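You operate a simulated robot arm through the tools that you are given. There is no shell and no other tool.

Carry out the task below with a simulated two-armed robot. There is one attempt and no reset: what you move stays moved.

## Task
Swap the map book in the travel case for the beach towel.
Fine: Unzip the case by its slide knob and lift the lid. The book goes on the bench lid; the wash bag stays in. Shut the lid and zip the case up; it stays upright on the bench seat. Where these are worked on the way, their far stop is far enough and under half their travel is too little: slide knob.

The check looks at the end state, three seconds after you hand in, the way a careful person would. Anything else that was tipped, shoved, dropped, spilled or broken makes it a failure. A push-on lid holds only when it is set on centred and level and pressed home; a screw cap is set on level and turned clockwise until tight. Flat cloth is picked up by pressing the open fingertips on it (5 to 10 N) and closing them slowly along it; thin cloth reads only 2 to 8 mm in the jaws.

## Robot
Two 7-joint arms with two-finger parallel grippers on one trunk that stands fixed in place. Base frame: the origin is at the foot of the trunk, x ahead of it, y to its left, z up. Units: mm, rad, N and s.
The left shoulder is at [110, 169, 1455], the right one opposite. Each reaches about 988 mm from its shoulder. Payload 1.57 kg a hand.
The tool frame of a hand sits at the grasp point between the pads (the TCP): z along the fingers, y along the line on which they close. The tips reach 30 mm beyond it. The gripper opens to 80 mm. The fingers are 17 mm wide and 12 mm thick; the gripper's body (40 by 82 mm) begins 80 mm behind the TCP.
Orientation is that of the tool frame in the base frame, as a unit quaternion [x, y, z, w]. With the fingers straight down and closing along the base's y, the tool's x points along the base's -x, its y along +y and its z along -z.

## Interface
- The arms move only by the tool apply_moves. It takes "left_increments", "right_increments" or both (then of equal length, played together; a hand with none holds still); each is a list of rows, each an object of numbers (a shift or turn left out is 0, a gripper value left out holds the last): "grip": the opening, from 0 (shut) to 1 (fully open); "x", "y", "z": the shift along the tool's x, y, z in units of 20 mm (1.0 is 20 mm); "rx", "ry", "rz": the turn, a rotation vector about the tool's x, y, z in units of 5 degrees (1.0 is 5 degrees). In form: [{"grip": .., "x": .., "y": .., "z": .., "rx": .., "ry": .., "rz": ..}, ...]. A call has 1 to 20 rows; each row shifts and turns the commanded pose from where the row before left it, along the tool's axes as they then stand. A call with a number of a shift or a turn outside -1 to 1 is refused whole. A row lasts 0.2 s, in which the tool goes at most 50 mm and 0.15 rad; a call with a longer step from one row to the next is refused whole, and so is a gripper value outside its range. Where a pose cannot be reached the arm comes as near as it can. A force on the tool above 90 N (or 10 N above the force at the start of the call, whichever is more), or a blocked arm, ends the call early, and 0.2 s more pass. The fingers move at their own pace (about 72 mm/s each) and stop on an object; they squeeze with about 38 N. The grip force told is the motor's: it shows also when the fingers shut on nothing. Time passes only in rows, and 0.2 s behind the last, so rows that do not move let the fingers close. The reply holds the time, the measured pose of the TCP, the force on the tool along the base axes, the opening and the grip force, in the units named above and with some noise, with the torque about the TCP (base axes, N m) and any sound that the robot's microphone picked up.
- Cameras (640 x 400 px; columns grow to the right, rows downward): "scene" is now at [136.9, 25, 1624.2]; the picture's right is [0.38, -0.92, 0.00], its down [-0.81, -0.34, -0.47] and it looks along [0.44, 0.18, -0.88] (base axes); focal length 352 px, centre (320, 200). "left" rides on the left gripper at [72, 7, -122] in its tool frame; the picture's right is [-0.09, 1.00, 0.00], its down [-0.84, -0.08, -0.54] and it looks along [-0.54, -0.05, 0.84] (tool axes); focal length 238 px, centre (320, 200). "right" rides on the right gripper at [72, -7, -122] in its tool frame; the picture's right is [0.09, 1.00, 0.00], its down [-0.84, 0.08, -0.54] and it looks along [-0.54, 0.05, 0.84] (tool axes); focal length 238 px, centre (320, 200). There is no depth. A picture from a camera that has moved, and an enlarged one, comes with that camera's place and axes in the base frame and with its lens.
- snapshot(camera): a new picture of that camera. No time passes.
- lift_body(by): slides the trunk up (or, below 0, down) by that many mm; the arms and the scene camera ride with it, the base frame stays. It gives what a move gives, with no picture.
- aim_head(pan, tilt): turns the head with the scene camera to pan (to the left, within 1.501 rad either way) and tilt (down, from -0.506 to 1.204), counted from straight ahead of the robot. It gives what a move gives.
- close_up(camera, box): a new picture of the part [left, top, right, bottom] of that camera's present view, enlarged. No time passes.
- close_job(): hands the job in; it is judged then, once.

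Places have to be worked out from the pictures, the camera data and where the tool is seen. Open the grippers and draw the arms clear of the work before you hand the job in, unless the task says otherwise.

The tools are called after "Request:" as name(argument=value, ...) on one line, values as JSON. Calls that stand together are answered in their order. apply_moves: Moves the arms, as the interface text tells. Its arguments: {"type":"object","properties":{"left_increments":{"type":"array","items":{"type":"object","properties":{"grip":{"type":"number"},"x":{"type":"number"},"y":{"type":"number"},"z":{"type":"number"},"rx":{"type":"number"},"ry":{"type":"number"},"rz":{"type":"number"}}}},"right_increments":{"type":"array","items":{"type":"object","properties":{"grip":{"type":"number"},"x":{"type":"number"},"y":{"type":"number"},"z":{"type":"number"},"rx":{"type":"number"},"ry":{"type":"number"},"rz":{"type":"number"}}}}},"required":[]} The other tools are called the same way: lift_body (by) slides the trunk up or down; aim_head (pan, tilt) turns the head that bears the scene camera; snapshot (camera) takes a picture; close_up (camera, box) takes an enlarged picture of a part of a camera's view; close_job () hands the job in.

At the start:

```text
clock: 0.0
left_tool_pos: [437.5, 377.0, 941.7]
left_ee_rot: [0.0, 1.0, 0.0, 0.001]
left_wrist_force: [0.7, 1.3, -0.6]
left_ft_torque: [0.03, 0.01, -0.01]
left_opening: 80.1
left_grasp_force: 0.0
right_tool_pos: [699.6, -128.2, 1071.5]
right_ee_rot: [0.0, 1.0, 0.0, 0.0]
right_wrist_force: [0.7, 1.0, 0.0]
right_ft_torque: [-0.02, 0.03, 0.0]
right_opening: 80.0
right_grasp_force: 0.0
trunk travel left (down, up): [-769.0, 121.0]
head pan, tilt: [0.393, 1.08]
```

scene: 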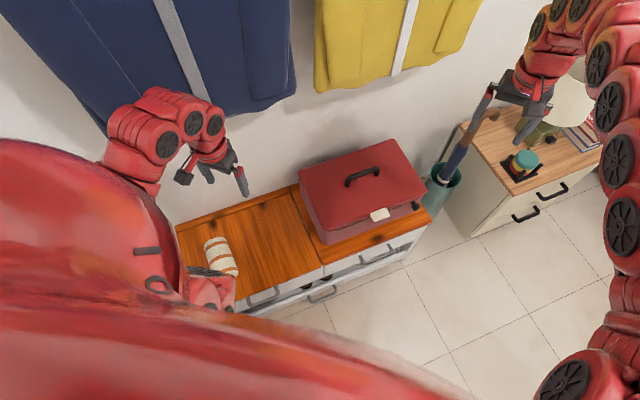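
right: 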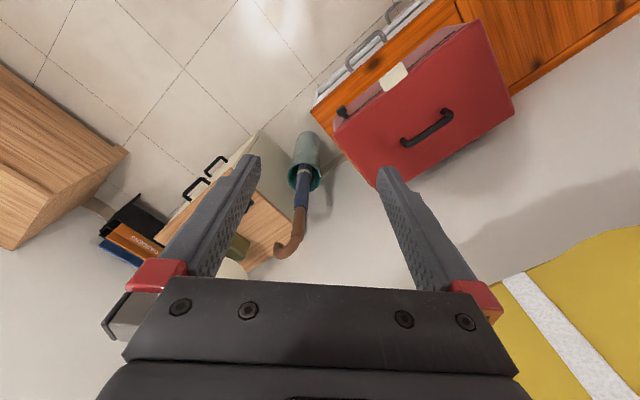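
left: 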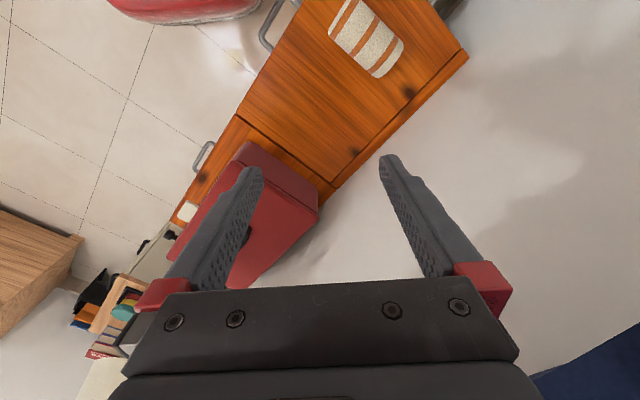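

I'll look closer at the case, the towel and the bench in the scene view before moving anything.

Request:
close_up(camera="scene", box=[280, 120, 460, 260])

Request:
close_up(camera="scene", box=[160, 180, 340, 310])

Request:
close_up(camera="right", box=[290, 0, 540, 200])

Request:
close_up(camera="left", box=[120, 0, 480, 260])

```text
2.86 times, centred on (370, 190) of scene
camera zoom: at [136.9, 25.0, 1624.2], right [0.38, -0.92, 0.0], down [-0.81, -0.34, -0.47], along [0.44, 0.18, -0.88], focal length 1007 px, centre (177, 229)
```

zoom: 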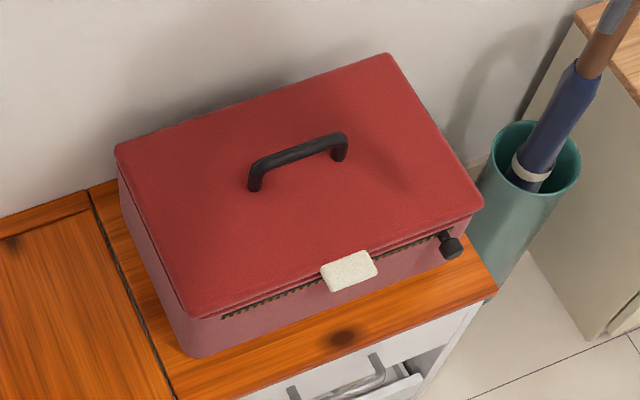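

```text
3.08 times, centred on (250, 245) of scene
camera zoom: at [136.9, 25.0, 1624.2], right [0.38, -0.92, 0.0], down [-0.81, -0.34, -0.47], along [0.44, 0.18, -0.88], focal length 1084 px, centre (535, 62)
```

zoom: 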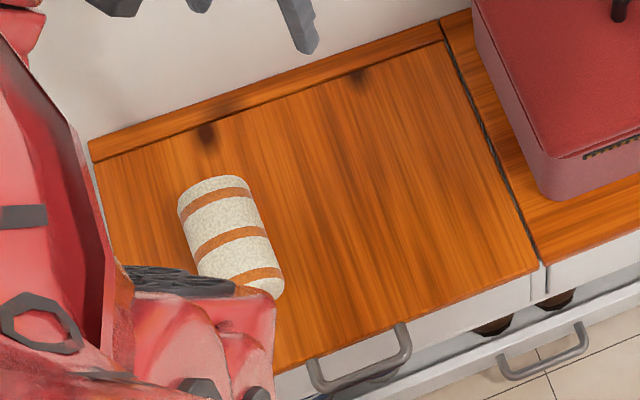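

```text
2.00 times, centred on (415, 100) of right
camera zoom: at [627.7, -134.8, 1194.3], right [-0.09, 1.0, 0.0], down [0.84, 0.08, 0.54], along [0.54, 0.05, -0.84], focal length 477 px, centre (130, 400)
```

zoom: 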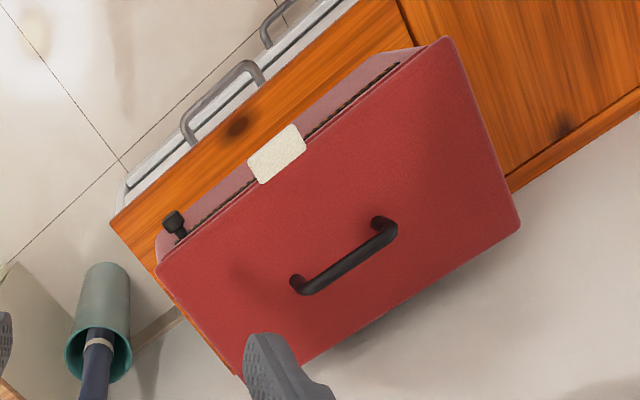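

```text
1.54 times, centred on (300, 130) of left
camera zoom: at [365.7, 383.1, 1065.1], right [0.09, 1.0, 0.0], down [0.84, -0.08, 0.54], along [0.54, -0.05, -0.84], focal length 367 px, centre (351, 308)
```

zoom: 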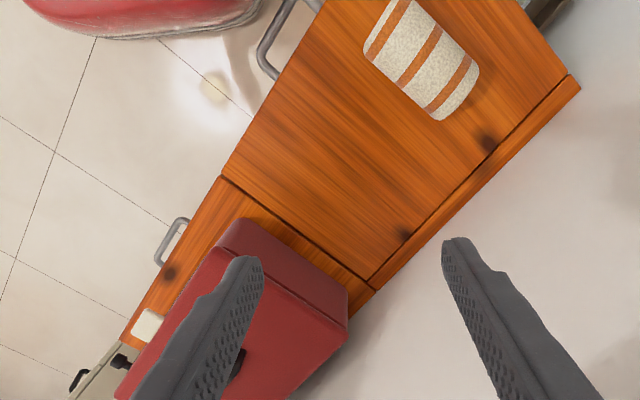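

The case stands on the right half of the bench at about z 490–593, lid corners near (551,179), (806,-85), (982,84), (720,348). The zip knob is near (760,-67,567) at the right front, a lift tab is mid-front, and the towel roll is near (360,470). The hands are high, so I lower the trunk to bring the work into reach and get better views.

Request:
lift_body(by=-300)

Request:
snapshot(camera="scene")

Request:
snapshot(camera="right")

Request:
snapshot(camera="left")

```text
clock: 3.0
left_tool_pos: [437.8, 376.4, 642.8]
left_ee_rot: [0.0, 1.0, 0.0, 0.0]
left_wrist_force: [0.0, -0.9, -0.8]
left_ft_torque: [0.0, -0.01, 0.0]
left_opening: 79.9
left_grasp_force: 0.0
right_tool_pos: [699.7, -128.2, 772.3]
right_ee_rot: [0.001, 1.0, 0.001, 0.0]
right_wrist_force: [0.1, 0.1, 0.1]
right_ft_torque: [0.0, 0.02, -0.02]
right_opening: 80.1
right_grasp_force: 0.1
trunk travel left (down, up): [-469.0, 421.0]
head pan, tilt: [0.393, 1.08]
```

```text
taken
camera scene: at [136.7, 25.0, 1324.3], right [0.38, -0.92, 0.0], down [-0.81, -0.34, -0.47], along [0.44, 0.18, -0.88], focal length 352 px, centre (320, 200)
```

scene: 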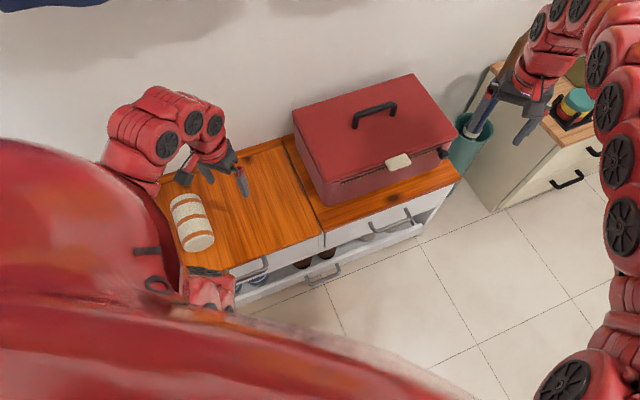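

```text
taken
camera right: at [627.6, -134.8, 894.4], right [-0.09, 1.0, 0.0], down [0.84, 0.08, 0.54], along [0.54, 0.05, -0.84], focal length 238 px, centre (320, 200)
```

right: 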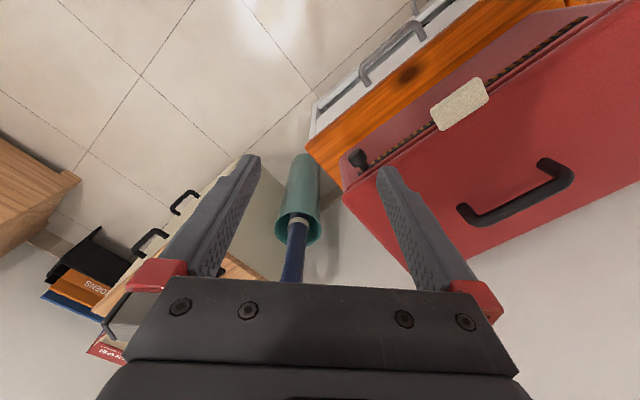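

```text
taken
camera left: at [365.5, 383.1, 765.2], right [0.09, 1.0, 0.0], down [0.84, -0.08, 0.54], along [0.54, -0.05, -0.84], focal length 238 px, centre (320, 200)
```

left: 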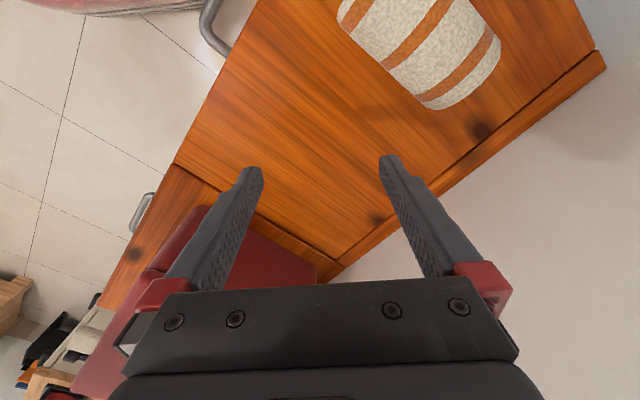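

Trunk is down and both hands hang free. I zoom in on the case, the umbrella stand and the right hand to map obstacles.

Request:
close_up(camera="scene", box=[280, 60, 480, 220])

Request:
close_up(camera="right", box=[260, 0, 640, 240])

Request:
close_up(camera="scene", box=[420, 0, 640, 240])

```text
2.50 times, centred on (380, 140) of scene
camera zoom: at [136.7, 25.0, 1324.3], right [0.38, -0.92, 0.0], down [-0.81, -0.34, -0.47], along [0.44, 0.18, -0.88], focal length 881 px, centre (170, 350)
```

zoom: 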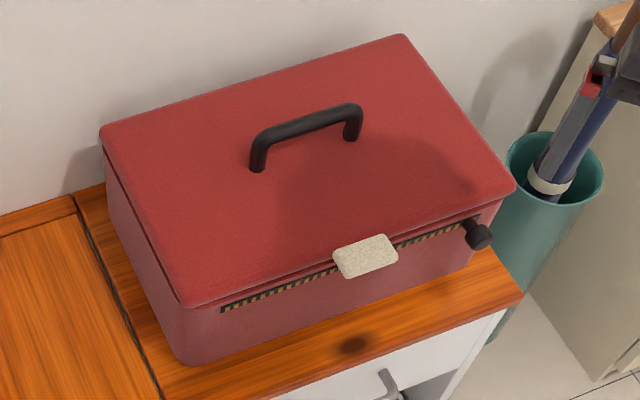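

```text
1.67 times, centred on (450, 120) of right
camera zoom: at [627.6, -134.8, 894.4], right [-0.09, 1.0, 0.0], down [0.84, 0.08, 0.54], along [0.54, 0.05, -0.84], focal length 397 px, centre (103, 333)
```

zoom: 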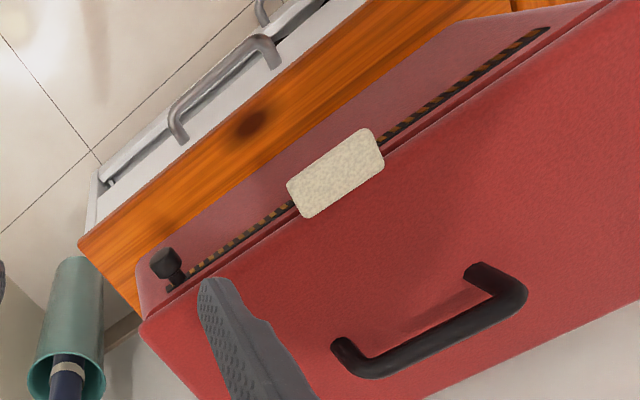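

```text
1.67 times, centred on (530, 120) of scene
camera zoom: at [136.7, 25.0, 1324.3], right [0.38, -0.92, 0.0], down [-0.81, -0.34, -0.47], along [0.44, 0.18, -0.88], focal length 587 px, centre (-30, 333)
```

zoom: 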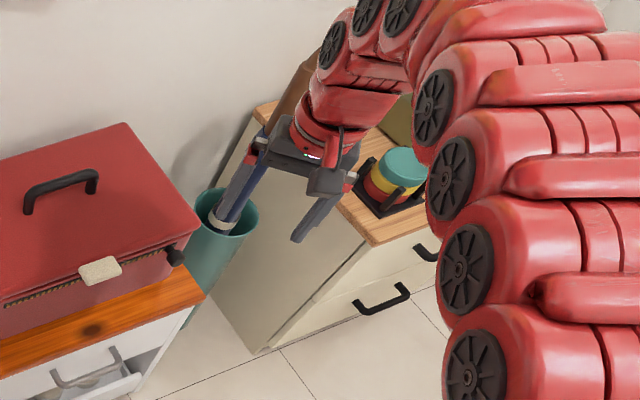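

The knob head is at about (761,-68,564), sticking out about 24 mm from the front under the lift tab. The tab juts out about 28 mm at z 588, so the fingers must come in almost level to pass under it. I turn the right hand to face the case front at a safe height and lift the left hand a little.

Request:
apply_moves(right_increments=[{"rz": -0.914, "grip": 1}, {"rz": -0.914}, {"rz": -0.914}, {"rz": -0.914}, {"rz": -0.914}, {"rz": -0.914}, {"rz": -0.914}, {"rz": -0.914}, {"rz": -0.914}, {"rz": -0.914}, {"ry": -1}, {"ry": -1}, {"ry": -1}, {"ry": -1}, {"ry": -1}, {"ry": -1}, {"ry": -1}, {"ry": -1}, {"ry": -1}, {"ry": -1}], left_increments=[{"z": -0.5}, {"z": -0.5}, {"z": -0.5}, {"z": -0.5}, {"z": -0.5}, {"z": -0.5}, {"z": -0.5}, {"z": -0.5}, {"z": -0.5}, {"z": -0.5}, {"z": -0.5}, {"z": -0.5}, {"z": -0.5}, {"z": -0.5}, {"z": -0.5}, {"z": -0.5}, {"z": -0.5}, {"z": -0.5}, {"z": -0.5}, {"z": -0.5}])

Request:
snapshot(camera="scene")

Request:
snapshot(camera="right")

```text
clock: 7.2
left_tool_pos: [435.6, 376.8, 657.1]
left_ee_rot: [-0.001, 1.0, -0.001, 0.003]
left_wrist_force: [0.2, 0.0, -0.3]
left_ft_torque: [0.01, 0.01, 0.01]
left_opening: 79.9
left_grasp_force: 0.1
left hand out of reach, approached as far as the arm can: row 2, 3, 4, 5, 6, 7, 8, 9, 10, 11, 12, 13, 14, 15, 16, 17, 18, 19, 20
right_tool_pos: [742.3, -141.8, 772.1]
right_ee_rot: [-0.369, 0.873, 0.125, 0.295]
right_wrist_force: [-0.1, 0.3, -0.4]
right_ft_torque: [-0.01, 0.01, -0.02]
right_opening: 80.2
right_grasp_force: 0.0
right hand out of reach, approached as far as the arm can: row 15, 16, 17, 18, 19, 20
trunk travel left (down, up): [-469.0, 421.0]
head pan, tilt: [0.393, 1.08]
```

```text
taken
camera scene: at [136.5, 26.3, 1324.3], right [0.38, -0.92, 0.0], down [-0.81, -0.34, -0.47], along [0.44, 0.18, -0.88], focal length 352 px, centre (320, 200)
```

scene: 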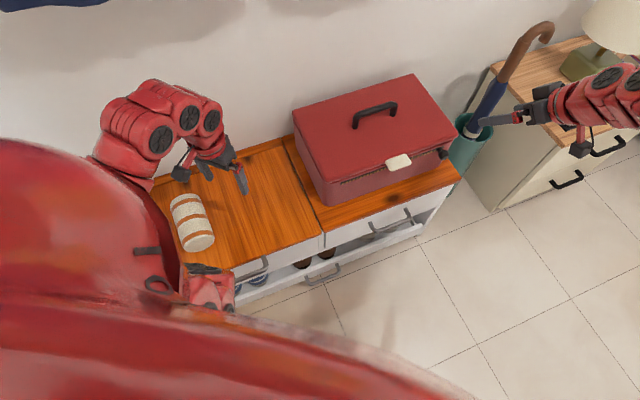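

```text
taken
camera right: at [655.5, -239.9, 826.1], right [-0.77, 0.64, -0.05], down [0.18, 0.29, 0.94], along [0.62, 0.71, -0.34], focal length 238 px, centre (320, 200)
```

right: 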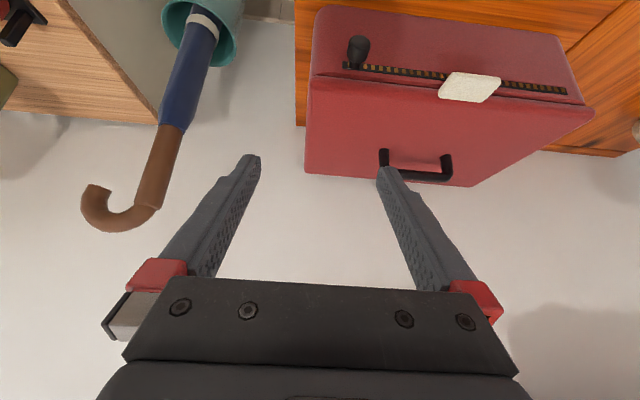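

Both hands hit limits: the left can't rise further there, and the right stopped at about 37° of pitch. I turn the head to see how the right arm is folded.

Request:
aim_head(pan=-0.35, tilt=0.75)

Request:
snapshot(camera="scene")

Request:
snapshot(camera="left")

```text
clock: 8.3
left_tool_pos: [437.7, 374.9, 656.9]
left_ee_rot: [0.0, 1.0, -0.001, 0.003]
left_wrist_force: [0.1, -1.2, 0.1]
left_ft_torque: [-0.02, 0.02, -0.01]
left_opening: 80.1
left_grasp_force: 0.1
right_tool_pos: [741.9, -141.3, 770.4]
right_ee_rot: [-0.369, 0.872, 0.127, 0.294]
right_wrist_force: [0.5, 0.2, 0.6]
right_ft_torque: [-0.01, 0.0, 0.03]
right_opening: 80.0
right_grasp_force: 0.0
trunk travel left (down, up): [-469.0, 421.0]
head pan, tilt: [-0.351, 0.75]
```

```text
taken
camera scene: at [155.1, -28.2, 1348.7], right [-0.34, -0.94, 0.0], down [-0.64, 0.23, -0.73], along [0.69, -0.25, -0.68], focal length 352 px, centre (320, 200)
```

scene: 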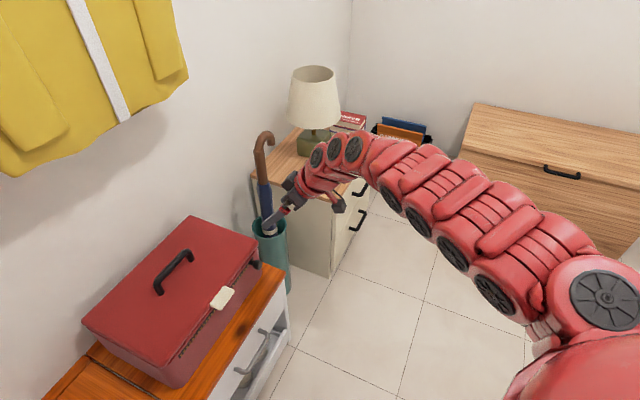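

```text
taken
camera left: at [364.1, 381.7, 780.3], right [0.09, 1.0, 0.0], down [0.83, -0.08, 0.55], along [0.54, -0.05, -0.84], focal length 238 px, centre (320, 200)
```

left: 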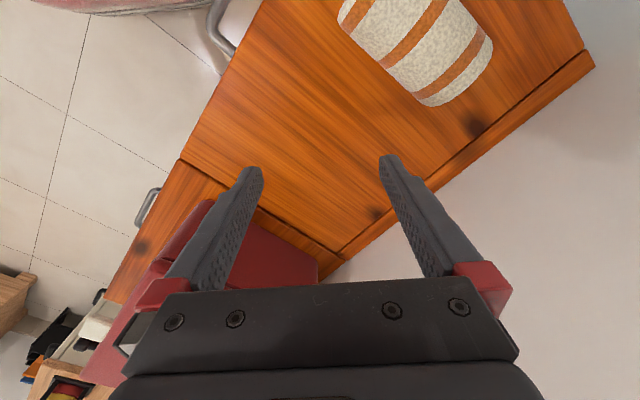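

The right arm is fairly extended. I make a small test move downward to learn whether the command continues from the measured pose or from the unreachable one.

Request:
apply_moves(right_increments=[{"x": 0.6, "z": 0.8}, {"x": 0.6, "z": 0.8}])

```text
clock: 8.9
left_tool_pos: [436.8, 375.7, 656.7]
left_ee_rot: [0.0, 1.0, 0.0, 0.004]
left_wrist_force: [-0.1, -0.2, -0.6]
left_ft_torque: [-0.03, -0.01, 0.02]
left_opening: 80.1
left_grasp_force: 0.1
right_tool_pos: [742.3, -141.9, 730.6]
right_ee_rot: [-0.367, 0.873, 0.126, 0.296]
right_wrist_force: [0.0, -0.2, 0.4]
right_ft_torque: [0.0, 0.02, -0.01]
right_opening: 80.0
right_grasp_force: 0.2
trunk travel left (down, up): [-469.0, 421.0]
head pan, tilt: [-0.351, 0.75]
```

Commands start from the measured pose. I descend in front of the knob, about 90 mm clear of the case face, and try a little more pitch there.

Request:
apply_moves(right_increments=[{"x": 0.564, "y": 0.28, "z": 0.74}, {"x": 0.564, "y": 0.28, "z": 0.74}, {"x": 0.564, "y": 0.28, "z": 0.74}, {"x": 0.564, "y": 0.28, "z": 0.74}, {"x": 0.564, "y": 0.28, "z": 0.74}, {"x": 0.564, "y": 0.28, "z": 0.74}, {"x": 0.564, "y": 0.28, "z": 0.74}, {"ry": -1}, {"ry": -1}, {"ry": -1}, {"ry": -1}])

Request:
snapshot(camera="right")

Request:
snapshot(camera="scene")

```text
clock: 11.3
left_tool_pos: [437.0, 376.5, 656.4]
left_ee_rot: [0.001, 1.0, 0.001, 0.003]
left_wrist_force: [0.0, -0.9, 0.6]
left_ft_torque: [-0.02, 0.0, 0.01]
left_opening: 80.1
left_grasp_force: 0.0
right_tool_pos: [713.7, -112.3, 602.9]
right_ee_rot: [-0.34, 0.808, 0.188, 0.443]
right_wrist_force: [0.0, -0.9, 0.0]
right_ft_torque: [-0.02, -0.02, -0.01]
right_opening: 80.2
right_grasp_force: 0.0
trunk travel left (down, up): [-469.0, 421.0]
head pan, tilt: [-0.351, 0.75]
```

```text
taken
camera right: at [619.6, -218.8, 607.5], right [-0.75, 0.66, -0.08], down [-0.06, 0.05, 1.0], along [0.66, 0.75, 0.01], focal length 238 px, centre (320, 200)
```

right: 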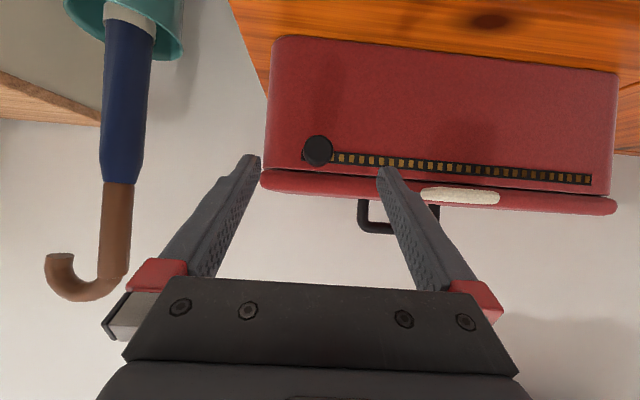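

```text
taken
camera scene: at [155.1, -27.9, 1348.8], right [-0.34, -0.94, 0.0], down [-0.64, 0.23, -0.73], along [0.69, -0.25, -0.68], focal length 352 px, centre (320, 200)
```

scene: 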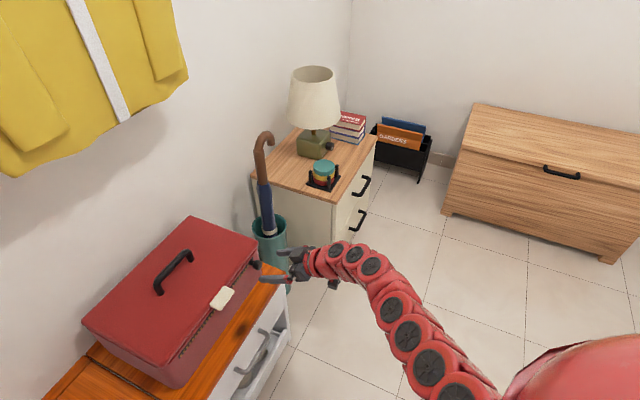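

The right hand now points about 32° below level, facing the case. The knob is at about (760,-67,566) with a 13 mm radius, the tab underside is at about z 588, and the track ends near (573,153). I move along the finger axis to straddle the knob with open jaws.

Request:
apply_moves(right_increments=[{"z": 0.76, "y": -0.026}, {"z": 0.76, "y": -0.026}, {"z": 0.76, "y": -0.026}, {"z": 0.76, "y": -0.026}])

Request:
snapshot(camera="right")

Request:
aim_head(pan=0.1, tilt=0.85)

Request:
snapshot(camera="scene")

```text
clock: 12.3
left_tool_pos: [436.6, 374.5, 655.9]
left_ee_rot: [0.001, 1.0, 0.0, 0.003]
left_wrist_force: [0.4, 0.4, 0.2]
left_ft_torque: [0.0, 0.01, 0.03]
left_opening: 80.2
left_grasp_force: 0.0
right_tool_pos: [752.3, -78.9, 570.0]
right_ee_rot: [-0.34, 0.808, 0.186, 0.443]
right_wrist_force: [0.6, 0.2, 0.9]
right_ft_torque: [0.0, 0.02, -0.01]
right_opening: 80.1
right_grasp_force: 0.1
trunk travel left (down, up): [-469.0, 421.0]
head pan, tilt: [-0.351, 0.75]
```

```text
taken
camera right: at [657.4, -183.6, 574.7], right [-0.75, 0.66, -0.08], down [-0.06, 0.05, 1.0], along [0.66, 0.75, 0.0], focal length 238 px, centre (320, 200)
```

right: 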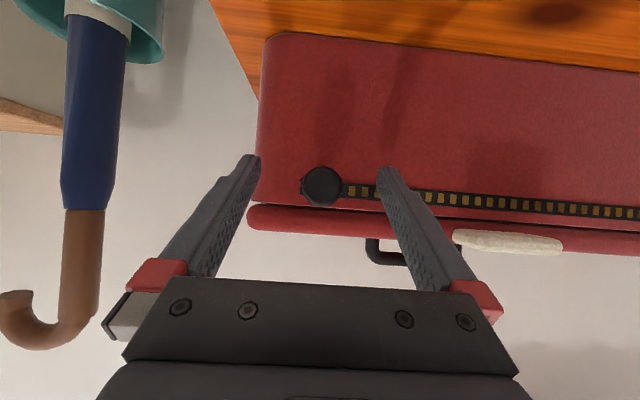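

```text
clock: 13.2
left_tool_pos: [437.5, 375.3, 656.4]
left_ee_rot: [0.0, 1.0, -0.001, 0.003]
left_wrist_force: [0.2, -0.4, 0.2]
left_ft_torque: [-0.02, -0.03, 0.01]
left_opening: 79.8
left_grasp_force: 0.1
right_tool_pos: [750.1, -76.4, 568.3]
right_ee_rot: [-0.341, 0.808, 0.188, 0.443]
right_wrist_force: [-0.1, 0.9, -0.2]
right_ft_torque: [0.01, -0.03, -0.02]
right_opening: 79.9
right_grasp_force: 0.1
trunk travel left (down, up): [-469.0, 421.0]
head pan, tilt: [0.099, 0.85]
```

```text
taken
camera scene: at [155.0, 8.0, 1340.7], right [0.1, -1.0, 0.0], down [-0.75, -0.07, -0.66], along [0.66, 0.06, -0.75], focal length 352 px, centre (320, 200)
```

scene: 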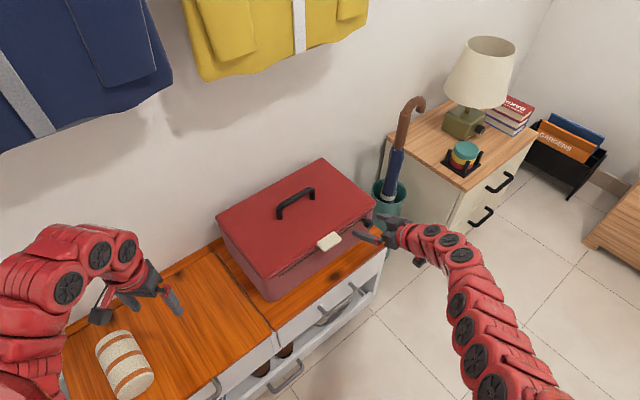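

The knob sits between the two fingertips in the right view. I zoom in on both views to check depth before closing.

Request:
close_up(camera="right", box=[220, 120, 440, 260])

Request:
close_up(camera="scene", box=[300, 190, 440, 280])

```text
2.86 times, centred on (330, 190) of right
camera zoom: at [656.9, -182.8, 574.7], right [-0.75, 0.66, -0.08], down [-0.06, 0.05, 1.0], along [0.66, 0.75, 0.0], focal length 681 px, centre (291, 229)
```

zoom: 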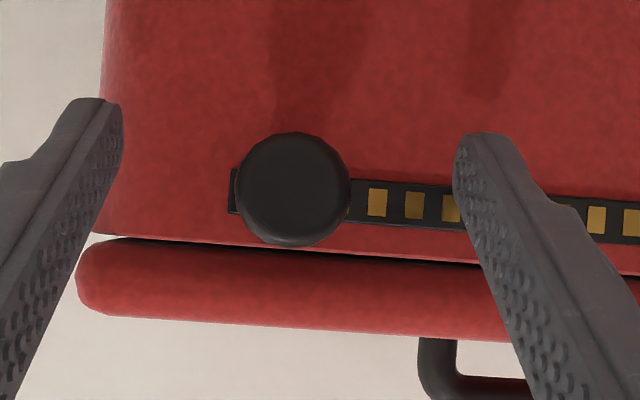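

```text
4.44 times, centred on (370, 235) of scene
camera zoom: at [155.0, 8.0, 1340.7], right [0.1, -1.0, 0.0], down [-0.75, -0.07, -0.66], along [0.66, 0.06, -0.75], focal length 1566 px, centre (98, 44)
```

zoom: 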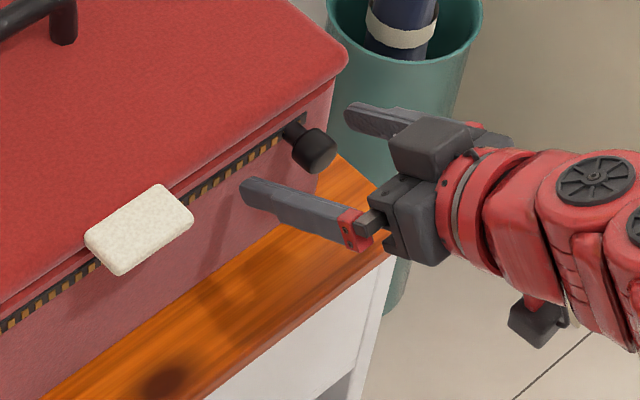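

The fingers straddle the knob with room on each side. I close to about 34 mm so the knob is caged loosely, then check.

Request:
apply_moves(right_increments=[{"grip": 0.7}, {"grip": 0.5}, {"grip": 0.42}, {"grip": 0.42}])

Request:
close_up(camera="right", box=[220, 120, 440, 260])

Request:
close_up(camera="scene", box=[300, 190, 440, 280])

```text
clock: 14.2
left_tool_pos: [436.4, 375.8, 657.2]
left_ee_rot: [0.0, 1.0, 0.0, 0.003]
left_wrist_force: [-0.5, 0.4, -0.2]
left_ft_torque: [-0.04, 0.0, 0.01]
left_opening: 79.9
left_grasp_force: 0.1
right_tool_pos: [750.2, -76.1, 568.7]
right_ee_rot: [-0.339, 0.808, 0.186, 0.443]
right_wrist_force: [-0.2, 0.1, -0.1]
right_ft_torque: [0.0, -0.01, -0.02]
right_opening: 33.6
right_grasp_force: 0.0
trunk travel left (down, up): [-469.0, 421.0]
head pan, tilt: [0.099, 0.85]
```

```text
2.86 times, centred on (330, 190) of right
camera zoom: at [656.9, -182.8, 574.6], right [-0.75, 0.66, -0.08], down [-0.06, 0.05, 1.0], along [0.66, 0.75, 0.0], focal length 681 px, centre (291, 229)
```

zoom: 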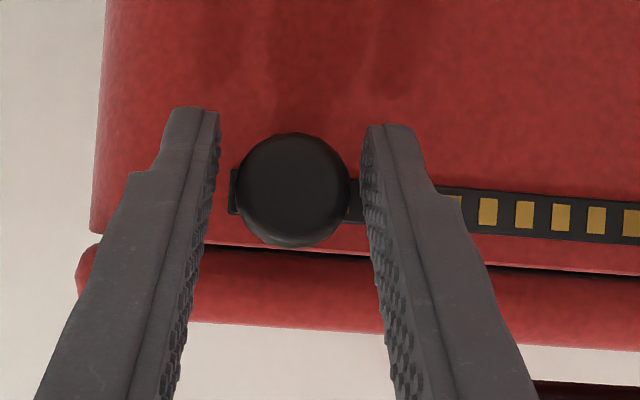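

```text
4.44 times, centred on (370, 235) of scene
camera zoom: at [155.0, 8.1, 1340.7], right [0.1, -1.0, 0.0], down [-0.75, -0.07, -0.66], along [0.66, 0.07, -0.75], focal length 1566 px, centre (98, 44)
```

zoom: 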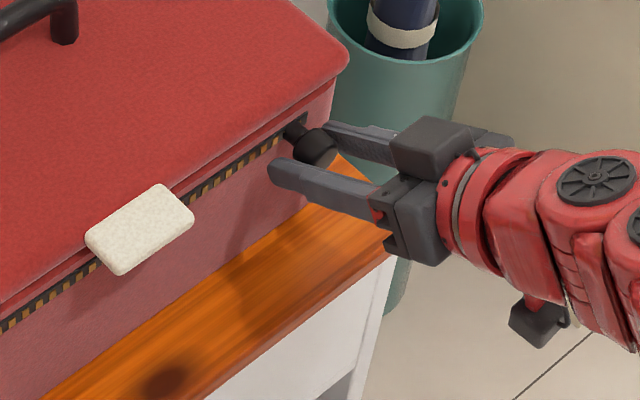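

The knob is nicely between the pads. I slide along the track toward the left in a first short stretch and check forces.

Request:
apply_moves(right_increments=[{"y": 0.5}, {"y": 0.5}, {"y": 0.5}, {"y": 0.5}, {"y": 0.5}])

Request:
close_up(camera="right", box=[220, 100, 540, 300])

Request:
close_up(camera="scene", box=[280, 180, 440, 280])

```text
clock: 15.4
left_tool_pos: [435.1, 375.5, 656.7]
left_ee_rot: [0.001, 1.0, 0.001, 0.002]
left_wrist_force: [0.6, -0.6, 0.1]
left_ft_torque: [-0.02, 0.0, 0.02]
left_opening: 80.2
left_grasp_force: 0.0
right_tool_pos: [716.0, -44.3, 568.6]
right_ee_rot: [-0.34, 0.808, 0.188, 0.443]
right_wrist_force: [0.3, -0.4, 1.0]
right_ft_torque: [0.0, 0.04, 0.04]
right_opening: 33.7
right_grasp_force: 0.0
trunk travel left (down, up): [-469.0, 421.0]
head pan, tilt: [0.099, 0.85]
```

```text
2.00 times, centred on (380, 200) of right
camera zoom: at [622.0, -149.2, 573.9], right [-0.75, 0.66, -0.08], down [-0.06, 0.05, 1.0], along [0.66, 0.75, 0.0], focal length 477 px, centre (200, 200)
```

zoom: 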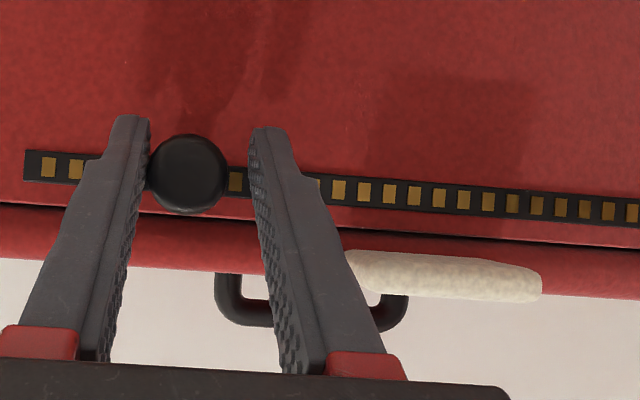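

```text
4.00 times, centred on (360, 230) of scene
camera zoom: at [154.8, 8.2, 1340.8], right [0.1, -1.0, 0.0], down [-0.75, -0.07, -0.66], along [0.66, 0.07, -0.75], focal length 1409 px, centre (160, 80)
```

zoom: 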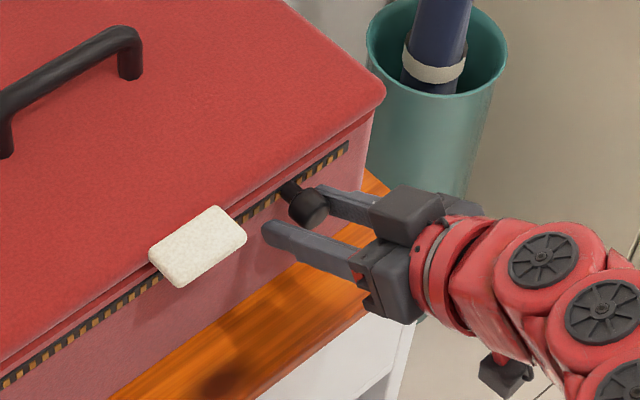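

The knob follows with almost no force and the case hasn't moved. I continue, passing under the tab.

Request:
apply_moves(right_increments=[{"y": 0.5, "z": 0.006, "x": -0.003}, {"y": 0.5, "z": 0.006, "x": -0.003}, {"y": 0.5, "z": 0.006, "x": -0.003}, {"y": 0.5, "z": 0.006, "x": -0.003}, {"y": 0.5, "z": 0.006, "x": -0.003}, {"y": 0.5, "z": 0.006, "x": -0.003}, {"y": 0.5, "z": 0.006, "x": -0.003}, {"y": 0.5, "z": 0.006, "x": -0.003}, {"y": 0.5, "z": 0.006, "x": -0.003}, {"y": 0.5, "z": 0.006, "x": -0.003}])

Request:
close_up(camera="right", box=[220, 100, 540, 300])

Request:
close_up(camera="scene", box=[240, 180, 440, 310])

```text
clock: 17.6
left_tool_pos: [436.6, 375.0, 656.5]
left_ee_rot: [0.0, 1.0, -0.001, 0.003]
left_wrist_force: [0.0, -0.3, 0.1]
left_ft_torque: [0.03, -0.01, -0.01]
left_opening: 79.7
left_grasp_force: 0.1
right_tool_pos: [645.1, 25.9, 568.5]
right_ee_rot: [-0.34, 0.808, 0.187, 0.444]
right_wrist_force: [0.5, -0.2, 0.4]
right_ft_torque: [0.0, 0.01, -0.01]
right_opening: 33.7
right_grasp_force: 0.1
trunk travel left (down, up): [-469.0, 421.0]
head pan, tilt: [0.099, 0.85]
```

```text
2.00 times, centred on (380, 200) of right
camera zoom: at [550.8, -78.8, 574.7], right [-0.75, 0.66, -0.08], down [-0.06, 0.05, 1.0], along [0.66, 0.75, 0.0], focal length 477 px, centre (200, 200)
```

zoom: 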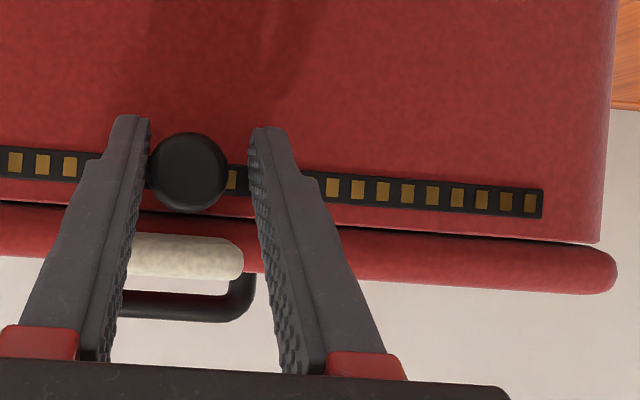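

```text
3.08 times, centred on (340, 245) of scene
camera zoom: at [154.9, 8.2, 1340.7], right [0.1, -1.0, 0.0], down [-0.75, -0.07, -0.66], along [0.66, 0.07, -0.75], focal length 1084 px, centre (258, 62)
```

zoom: 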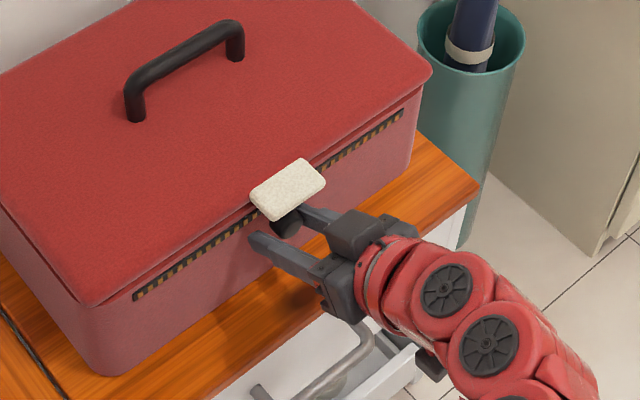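

Clear under the tab. I continue 115 mm toward the left end, then check before the stop.

Request:
apply_moves(right_increments=[{"y": 0.5, "z": 0.006, "x": -0.003}, {"y": 0.5, "z": 0.006, "x": -0.003}, {"y": 0.5, "z": 0.006, "x": -0.003}, {"y": 0.5, "z": 0.006, "x": -0.003}, {"y": 0.5, "z": 0.006, "x": -0.003}, {"y": 0.5, "z": 0.006, "x": -0.003}, {"y": 0.5, "z": 0.006, "x": -0.003}, {"y": 0.5, "z": 0.006, "x": -0.003}, {"y": 0.5, "z": 0.006, "x": -0.003}, {"y": 0.5, "z": 0.006, "x": -0.003}, {"y": 0.5}, {"y": 0.25}])

Request:
close_up(camera="right", box=[220, 100, 540, 300])

Request:
snapshot(camera="scene")

```text
clock: 20.2
left_tool_pos: [436.4, 376.2, 657.4]
left_ee_rot: [0.0, 1.0, 0.0, 0.002]
left_wrist_force: [0.1, 0.0, 0.1]
left_ft_torque: [-0.04, -0.01, -0.03]
left_opening: 80.0
left_grasp_force: 0.1
right_tool_pos: [563.7, 110.2, 570.4]
right_ee_rot: [-0.34, 0.808, 0.187, 0.443]
right_wrist_force: [0.1, 1.1, 0.5]
right_ft_torque: [0.02, -0.01, 0.03]
right_opening: 33.8
right_grasp_force: 0.3
trunk travel left (down, up): [-469.0, 421.0]
head pan, tilt: [0.099, 0.85]
```

```text
2.00 times, centred on (380, 200) of right
camera zoom: at [469.4, 3.7, 575.2], right [-0.75, 0.66, -0.08], down [-0.06, 0.05, 1.0], along [0.66, 0.75, 0.0], focal length 477 px, centre (200, 200)
```

zoom: 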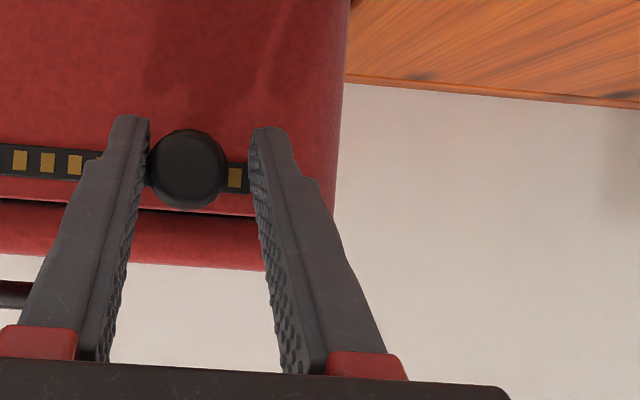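

```text
taken
camera scene: at [154.9, 8.1, 1340.7], right [0.1, -1.0, 0.0], down [-0.75, -0.07, -0.66], along [0.66, 0.07, -0.75], focal length 352 px, centre (320, 200)
```

scene: 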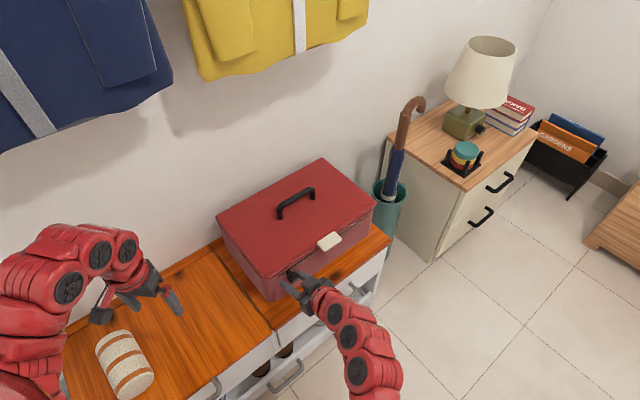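

The knob has about 10–16 mm left to the stop. I advance in small steps to avoid shoving the case.

Request:
apply_moves(right_increments=[{"y": 0.2}, {"y": 0.2}, {"y": 0.1}])

Request:
close_up(camera="right", box=[220, 100, 540, 300])

```text
clock: 21.0
left_tool_pos: [436.3, 376.8, 657.4]
left_ee_rot: [0.0, 1.0, 0.0, 0.003]
left_wrist_force: [-0.4, -0.4, 0.1]
left_ft_torque: [0.0, 0.01, 0.02]
left_opening: 80.1
left_grasp_force: 0.1
right_tool_pos: [556.4, 116.3, 570.1]
right_ee_rot: [-0.34, 0.808, 0.188, 0.444]
right_wrist_force: [0.0, 0.0, -0.9]
right_ft_torque: [0.01, 0.0, -0.01]
right_opening: 34.1
right_grasp_force: 0.2
trunk travel left (down, up): [-469.0, 421.0]
head pan, tilt: [0.099, 0.85]
```

```text
2.00 times, centred on (380, 200) of right
camera zoom: at [462.6, 10.5, 575.3], right [-0.75, 0.66, -0.08], down [-0.06, 0.05, 1.0], along [0.66, 0.75, 0.0], focal length 477 px, centre (200, 200)
```

zoom: 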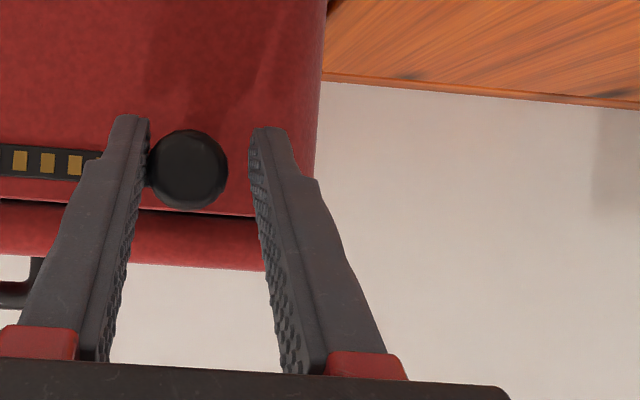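

The track end is now hidden behind the knob, so the stop must be close. I take two 2 mm steps and watch the force.

Request:
apply_moves(right_increments=[{"y": 0.1}, {"y": 0.0}])

Request:
close_up(camera="right", box=[220, 100, 540, 300])

```text
clock: 21.6
left_tool_pos: [437.3, 377.2, 657.1]
left_ee_rot: [0.0, 1.0, -0.001, 0.003]
left_wrist_force: [-1.2, 0.1, 0.2]
left_ft_torque: [0.0, 0.0, 0.02]
left_opening: 80.2
left_grasp_force: 0.0
right_tool_pos: [555.7, 117.1, 569.5]
right_ee_rot: [-0.34, 0.808, 0.187, 0.443]
right_wrist_force: [1.1, -1.2, -0.9]
right_ft_torque: [-0.01, 0.02, -0.05]
right_opening: 36.0
right_grasp_force: 1.5
trunk travel left (down, up): [-469.0, 421.0]
head pan, tilt: [0.099, 0.85]
```

```text
2.00 times, centred on (380, 200) of right
camera zoom: at [461.5, 11.5, 575.5], right [-0.75, 0.66, -0.08], down [-0.06, 0.05, 1.0], along [0.66, 0.75, 0.0], focal length 477 px, centre (200, 200)
```

zoom: 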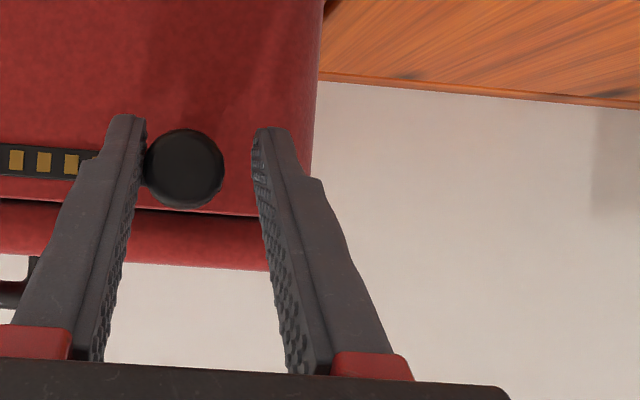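

The jaws were pushed open to 36 mm with rising grip force, so the knob is at its far stop. I open, back straight out along the fingers, and look at the tab.

Request:
apply_moves(right_increments=[{"grip": 0.7, "y": -0.1}, {"grip": 0.8}, {"z": -0.8}, {"z": -0.8}, {"z": -0.8}, {"z": -0.8}])

Request:
snapshot(camera="right")

Request:
snapshot(camera="scene")

```text
clock: 23.0
left_tool_pos: [436.1, 374.9, 657.4]
left_ee_rot: [-0.001, 1.0, -0.001, 0.002]
left_wrist_force: [-0.5, 0.7, -0.1]
left_ft_torque: [-0.01, 0.02, 0.02]
left_opening: 80.3
left_grasp_force: 0.0
right_tool_pos: [518.7, 75.3, 603.7]
right_ee_rot: [-0.34, 0.808, 0.187, 0.443]
right_wrist_force: [0.3, -0.4, 0.7]
right_ft_torque: [0.01, -0.02, 0.02]
right_opening: 64.0
right_grasp_force: 0.1
trunk travel left (down, up): [-469.0, 421.0]
head pan, tilt: [0.099, 0.85]
```

```text
taken
camera right: at [424.4, -28.7, 610.2], right [-0.75, 0.66, -0.08], down [-0.06, 0.05, 1.0], along [0.66, 0.75, 0.0], focal length 238 px, centre (320, 200)
```

right: 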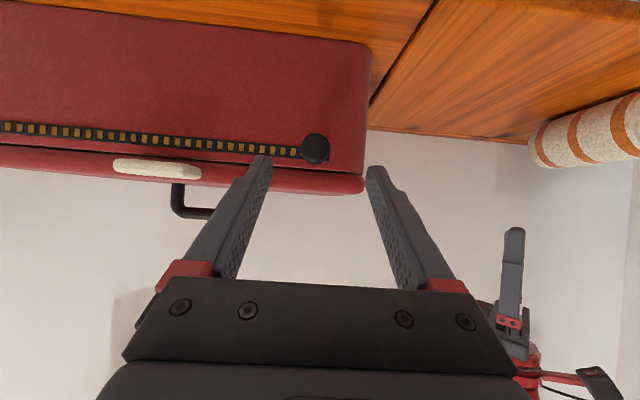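

```text
taken
camera scene: at [154.7, 8.0, 1340.8], right [0.1, -1.0, 0.0], down [-0.75, -0.07, -0.66], along [0.66, 0.07, -0.75], focal length 352 px, centre (320, 200)
```

scene: 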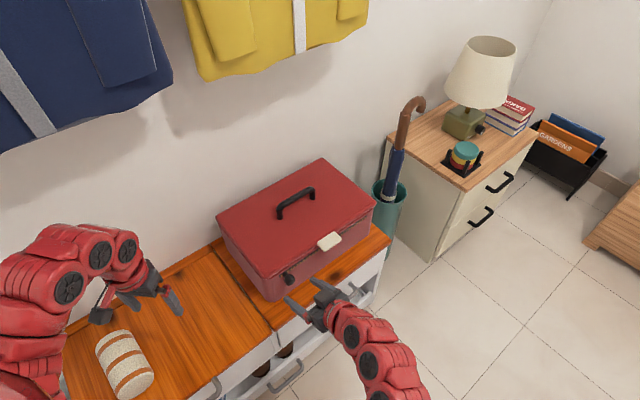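

The knob is at the far left. I level the hand further, close the fingers, and move sideways to in front of the lift tab.

Request:
apply_moves(right_increments=[{"grip": 0, "y": -0.97}, {"y": -0.97}, {"y": -0.97}, {"y": -0.97}, {"y": -0.97}, {"y": -0.97}, {"y": -0.97}, {"ry": -1}, {"ry": -1}, {"ry": -1}, {"ry": -1}])

Request:
snapshot(camera="right")

Request:
snapshot(camera="scene")

```text
clock: 25.4
left_tool_pos: [436.9, 376.9, 656.7]
left_ee_rot: [0.001, 1.0, 0.0, 0.003]
left_wrist_force: [1.0, -0.2, 0.3]
left_ft_torque: [0.02, -0.01, 0.01]
left_opening: 79.9
left_grasp_force: 0.1
right_tool_pos: [616.3, -17.7, 604.2]
right_ee_rot: [-0.303, 0.719, 0.243, 0.577]
right_wrist_force: [0.1, 0.6, -0.6]
right_ft_torque: [0.0, 0.0, -0.04]
right_opening: 0.0
right_grasp_force: 21.6
trunk travel left (down, up): [-469.0, 421.0]
head pan, tilt: [0.099, 0.85]
```

```text
taken
camera right: at [527.1, -118.3, 560.7], right [-0.73, 0.68, -0.09], down [-0.3, -0.2, 0.93], along [0.62, 0.7, 0.35], focal length 238 px, centre (320, 200)
```

right: 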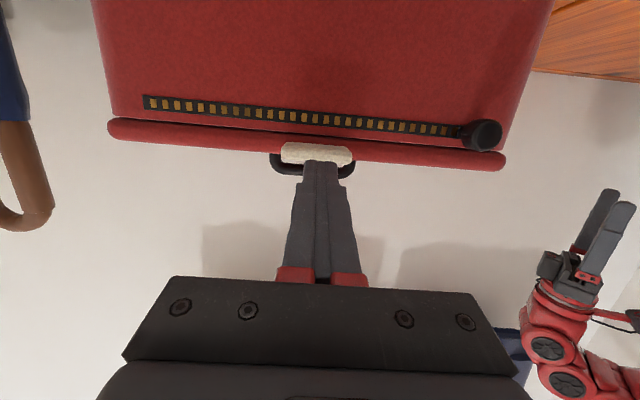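

```text
taken
camera scene: at [155.0, 8.1, 1340.7], right [0.1, -1.0, 0.0], down [-0.75, -0.07, -0.66], along [0.66, 0.07, -0.75], focal length 352 px, centre (320, 200)
```

scene: 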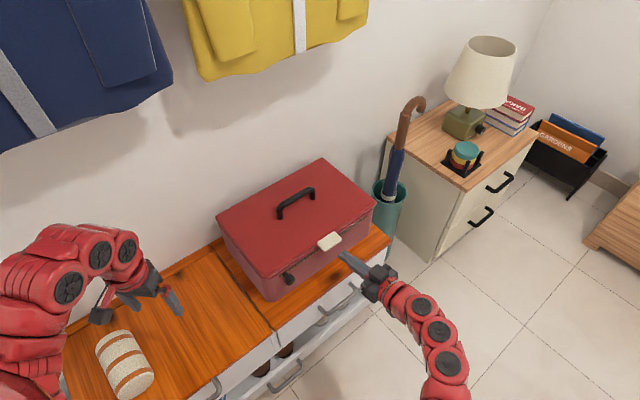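

The hand is now almost level (12.6° down), centred on the tab about 90 mm out. The tab spans z 585–604. I go down to z 572 and then in under it.

Request:
apply_moves(right_increments=[{"x": 0.78, "z": 0.174}, {"x": 0.78, "z": 0.174}, {"x": -0.2, "z": 0.908}, {"x": -0.2, "z": 0.908}, {"x": -0.2, "z": 0.908}])

Request:
close_up(camera="right", box=[220, 80, 440, 220])

Request:
close_up(camera="scene", box=[240, 180, 440, 310])

```text
clock: 26.6
left_tool_pos: [436.6, 375.9, 656.8]
left_ee_rot: [0.001, 1.0, 0.0, 0.003]
left_wrist_force: [-0.1, 0.0, 0.1]
left_ft_torque: [0.06, 0.01, 0.01]
left_opening: 80.1
left_grasp_force: 0.1
right_tool_pos: [655.5, 23.2, 570.4]
right_ee_rot: [-0.302, 0.719, 0.243, 0.577]
right_wrist_force: [0.4, 0.3, 0.0]
right_ft_torque: [-0.03, -0.02, 0.02]
right_opening: 0.4
right_grasp_force: 21.2
trunk travel left (down, up): [-469.0, 421.0]
head pan, tilt: [0.099, 0.85]
```

```text
2.86 times, centred on (330, 150) of right
camera zoom: at [565.5, -77.4, 528.1], right [-0.73, 0.68, -0.09], down [-0.3, -0.19, 0.93], along [0.62, 0.71, 0.34], focal length 681 px, centre (291, 343)
```

zoom: 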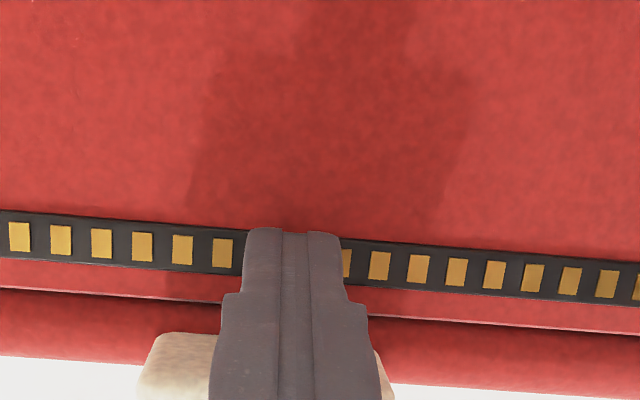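

```text
3.08 times, centred on (340, 245) of scene
camera zoom: at [155.3, 8.2, 1340.7], right [0.1, -1.0, 0.0], down [-0.75, -0.07, -0.66], along [0.66, 0.07, -0.75], focal length 1084 px, centre (258, 62)
```

zoom: 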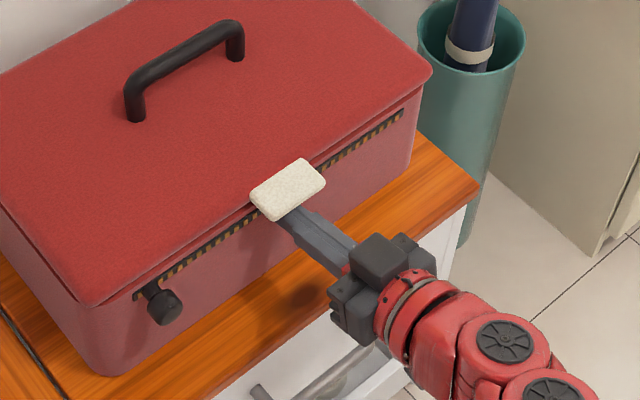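

The closed fingers are right under the tab. I start lifting gently and watch the force.

Request:
apply_moves(right_increments=[{"x": -0.39, "z": -0.087}, {"x": -0.39, "z": -0.087}, {"x": -0.39, "z": -0.087}, {"x": -0.39, "z": -0.087}])

Request:
close_up(camera="right", box=[220, 80, 440, 220])

Request:
close_up(camera="scene", box=[200, 140, 440, 310])

```text
clock: 27.6
left_tool_pos: [437.5, 375.1, 657.6]
left_ee_rot: [0.0, 1.0, 0.0, 0.003]
left_wrist_force: [0.8, 0.3, 0.0]
left_ft_torque: [-0.02, -0.01, 0.02]
left_opening: 80.0
left_grasp_force: 0.1
right_tool_pos: [655.6, 23.6, 604.5]
right_ee_rot: [-0.302, 0.718, 0.244, 0.577]
right_wrist_force: [0.0, 0.8, -0.1]
right_ft_torque: [0.02, 0.01, 0.0]
right_opening: 0.0
right_grasp_force: 21.2
trunk travel left (down, up): [-469.0, 421.0]
head pan, tilt: [0.099, 0.85]
```

```text
2.86 times, centred on (330, 150) of right
camera zoom: at [565.8, -77.9, 560.9], right [-0.73, 0.68, -0.09], down [-0.3, -0.2, 0.93], along [0.62, 0.71, 0.35], focal length 681 px, centre (291, 343)
```

zoom: 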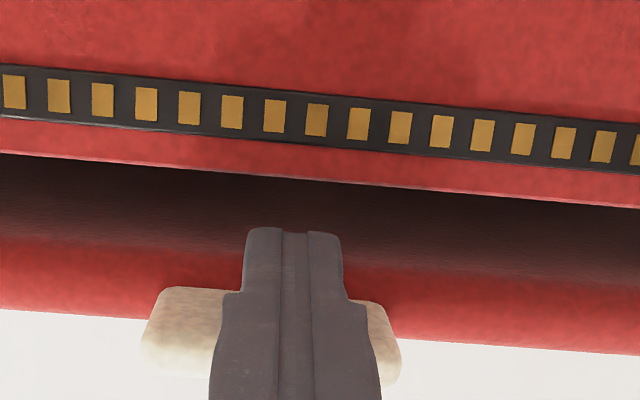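

```text
2.35 times, centred on (320, 225) of scene
camera zoom: at [155.0, 8.1, 1340.8], right [0.1, -1.0, 0.0], down [-0.75, -0.07, -0.66], along [0.66, 0.07, -0.75], focal length 829 px, centre (320, 141)
```

zoom: 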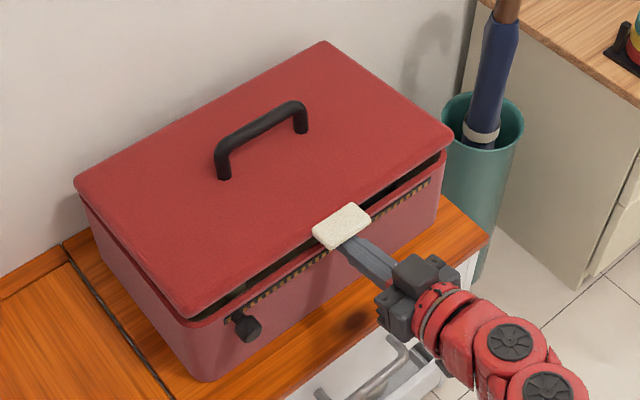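

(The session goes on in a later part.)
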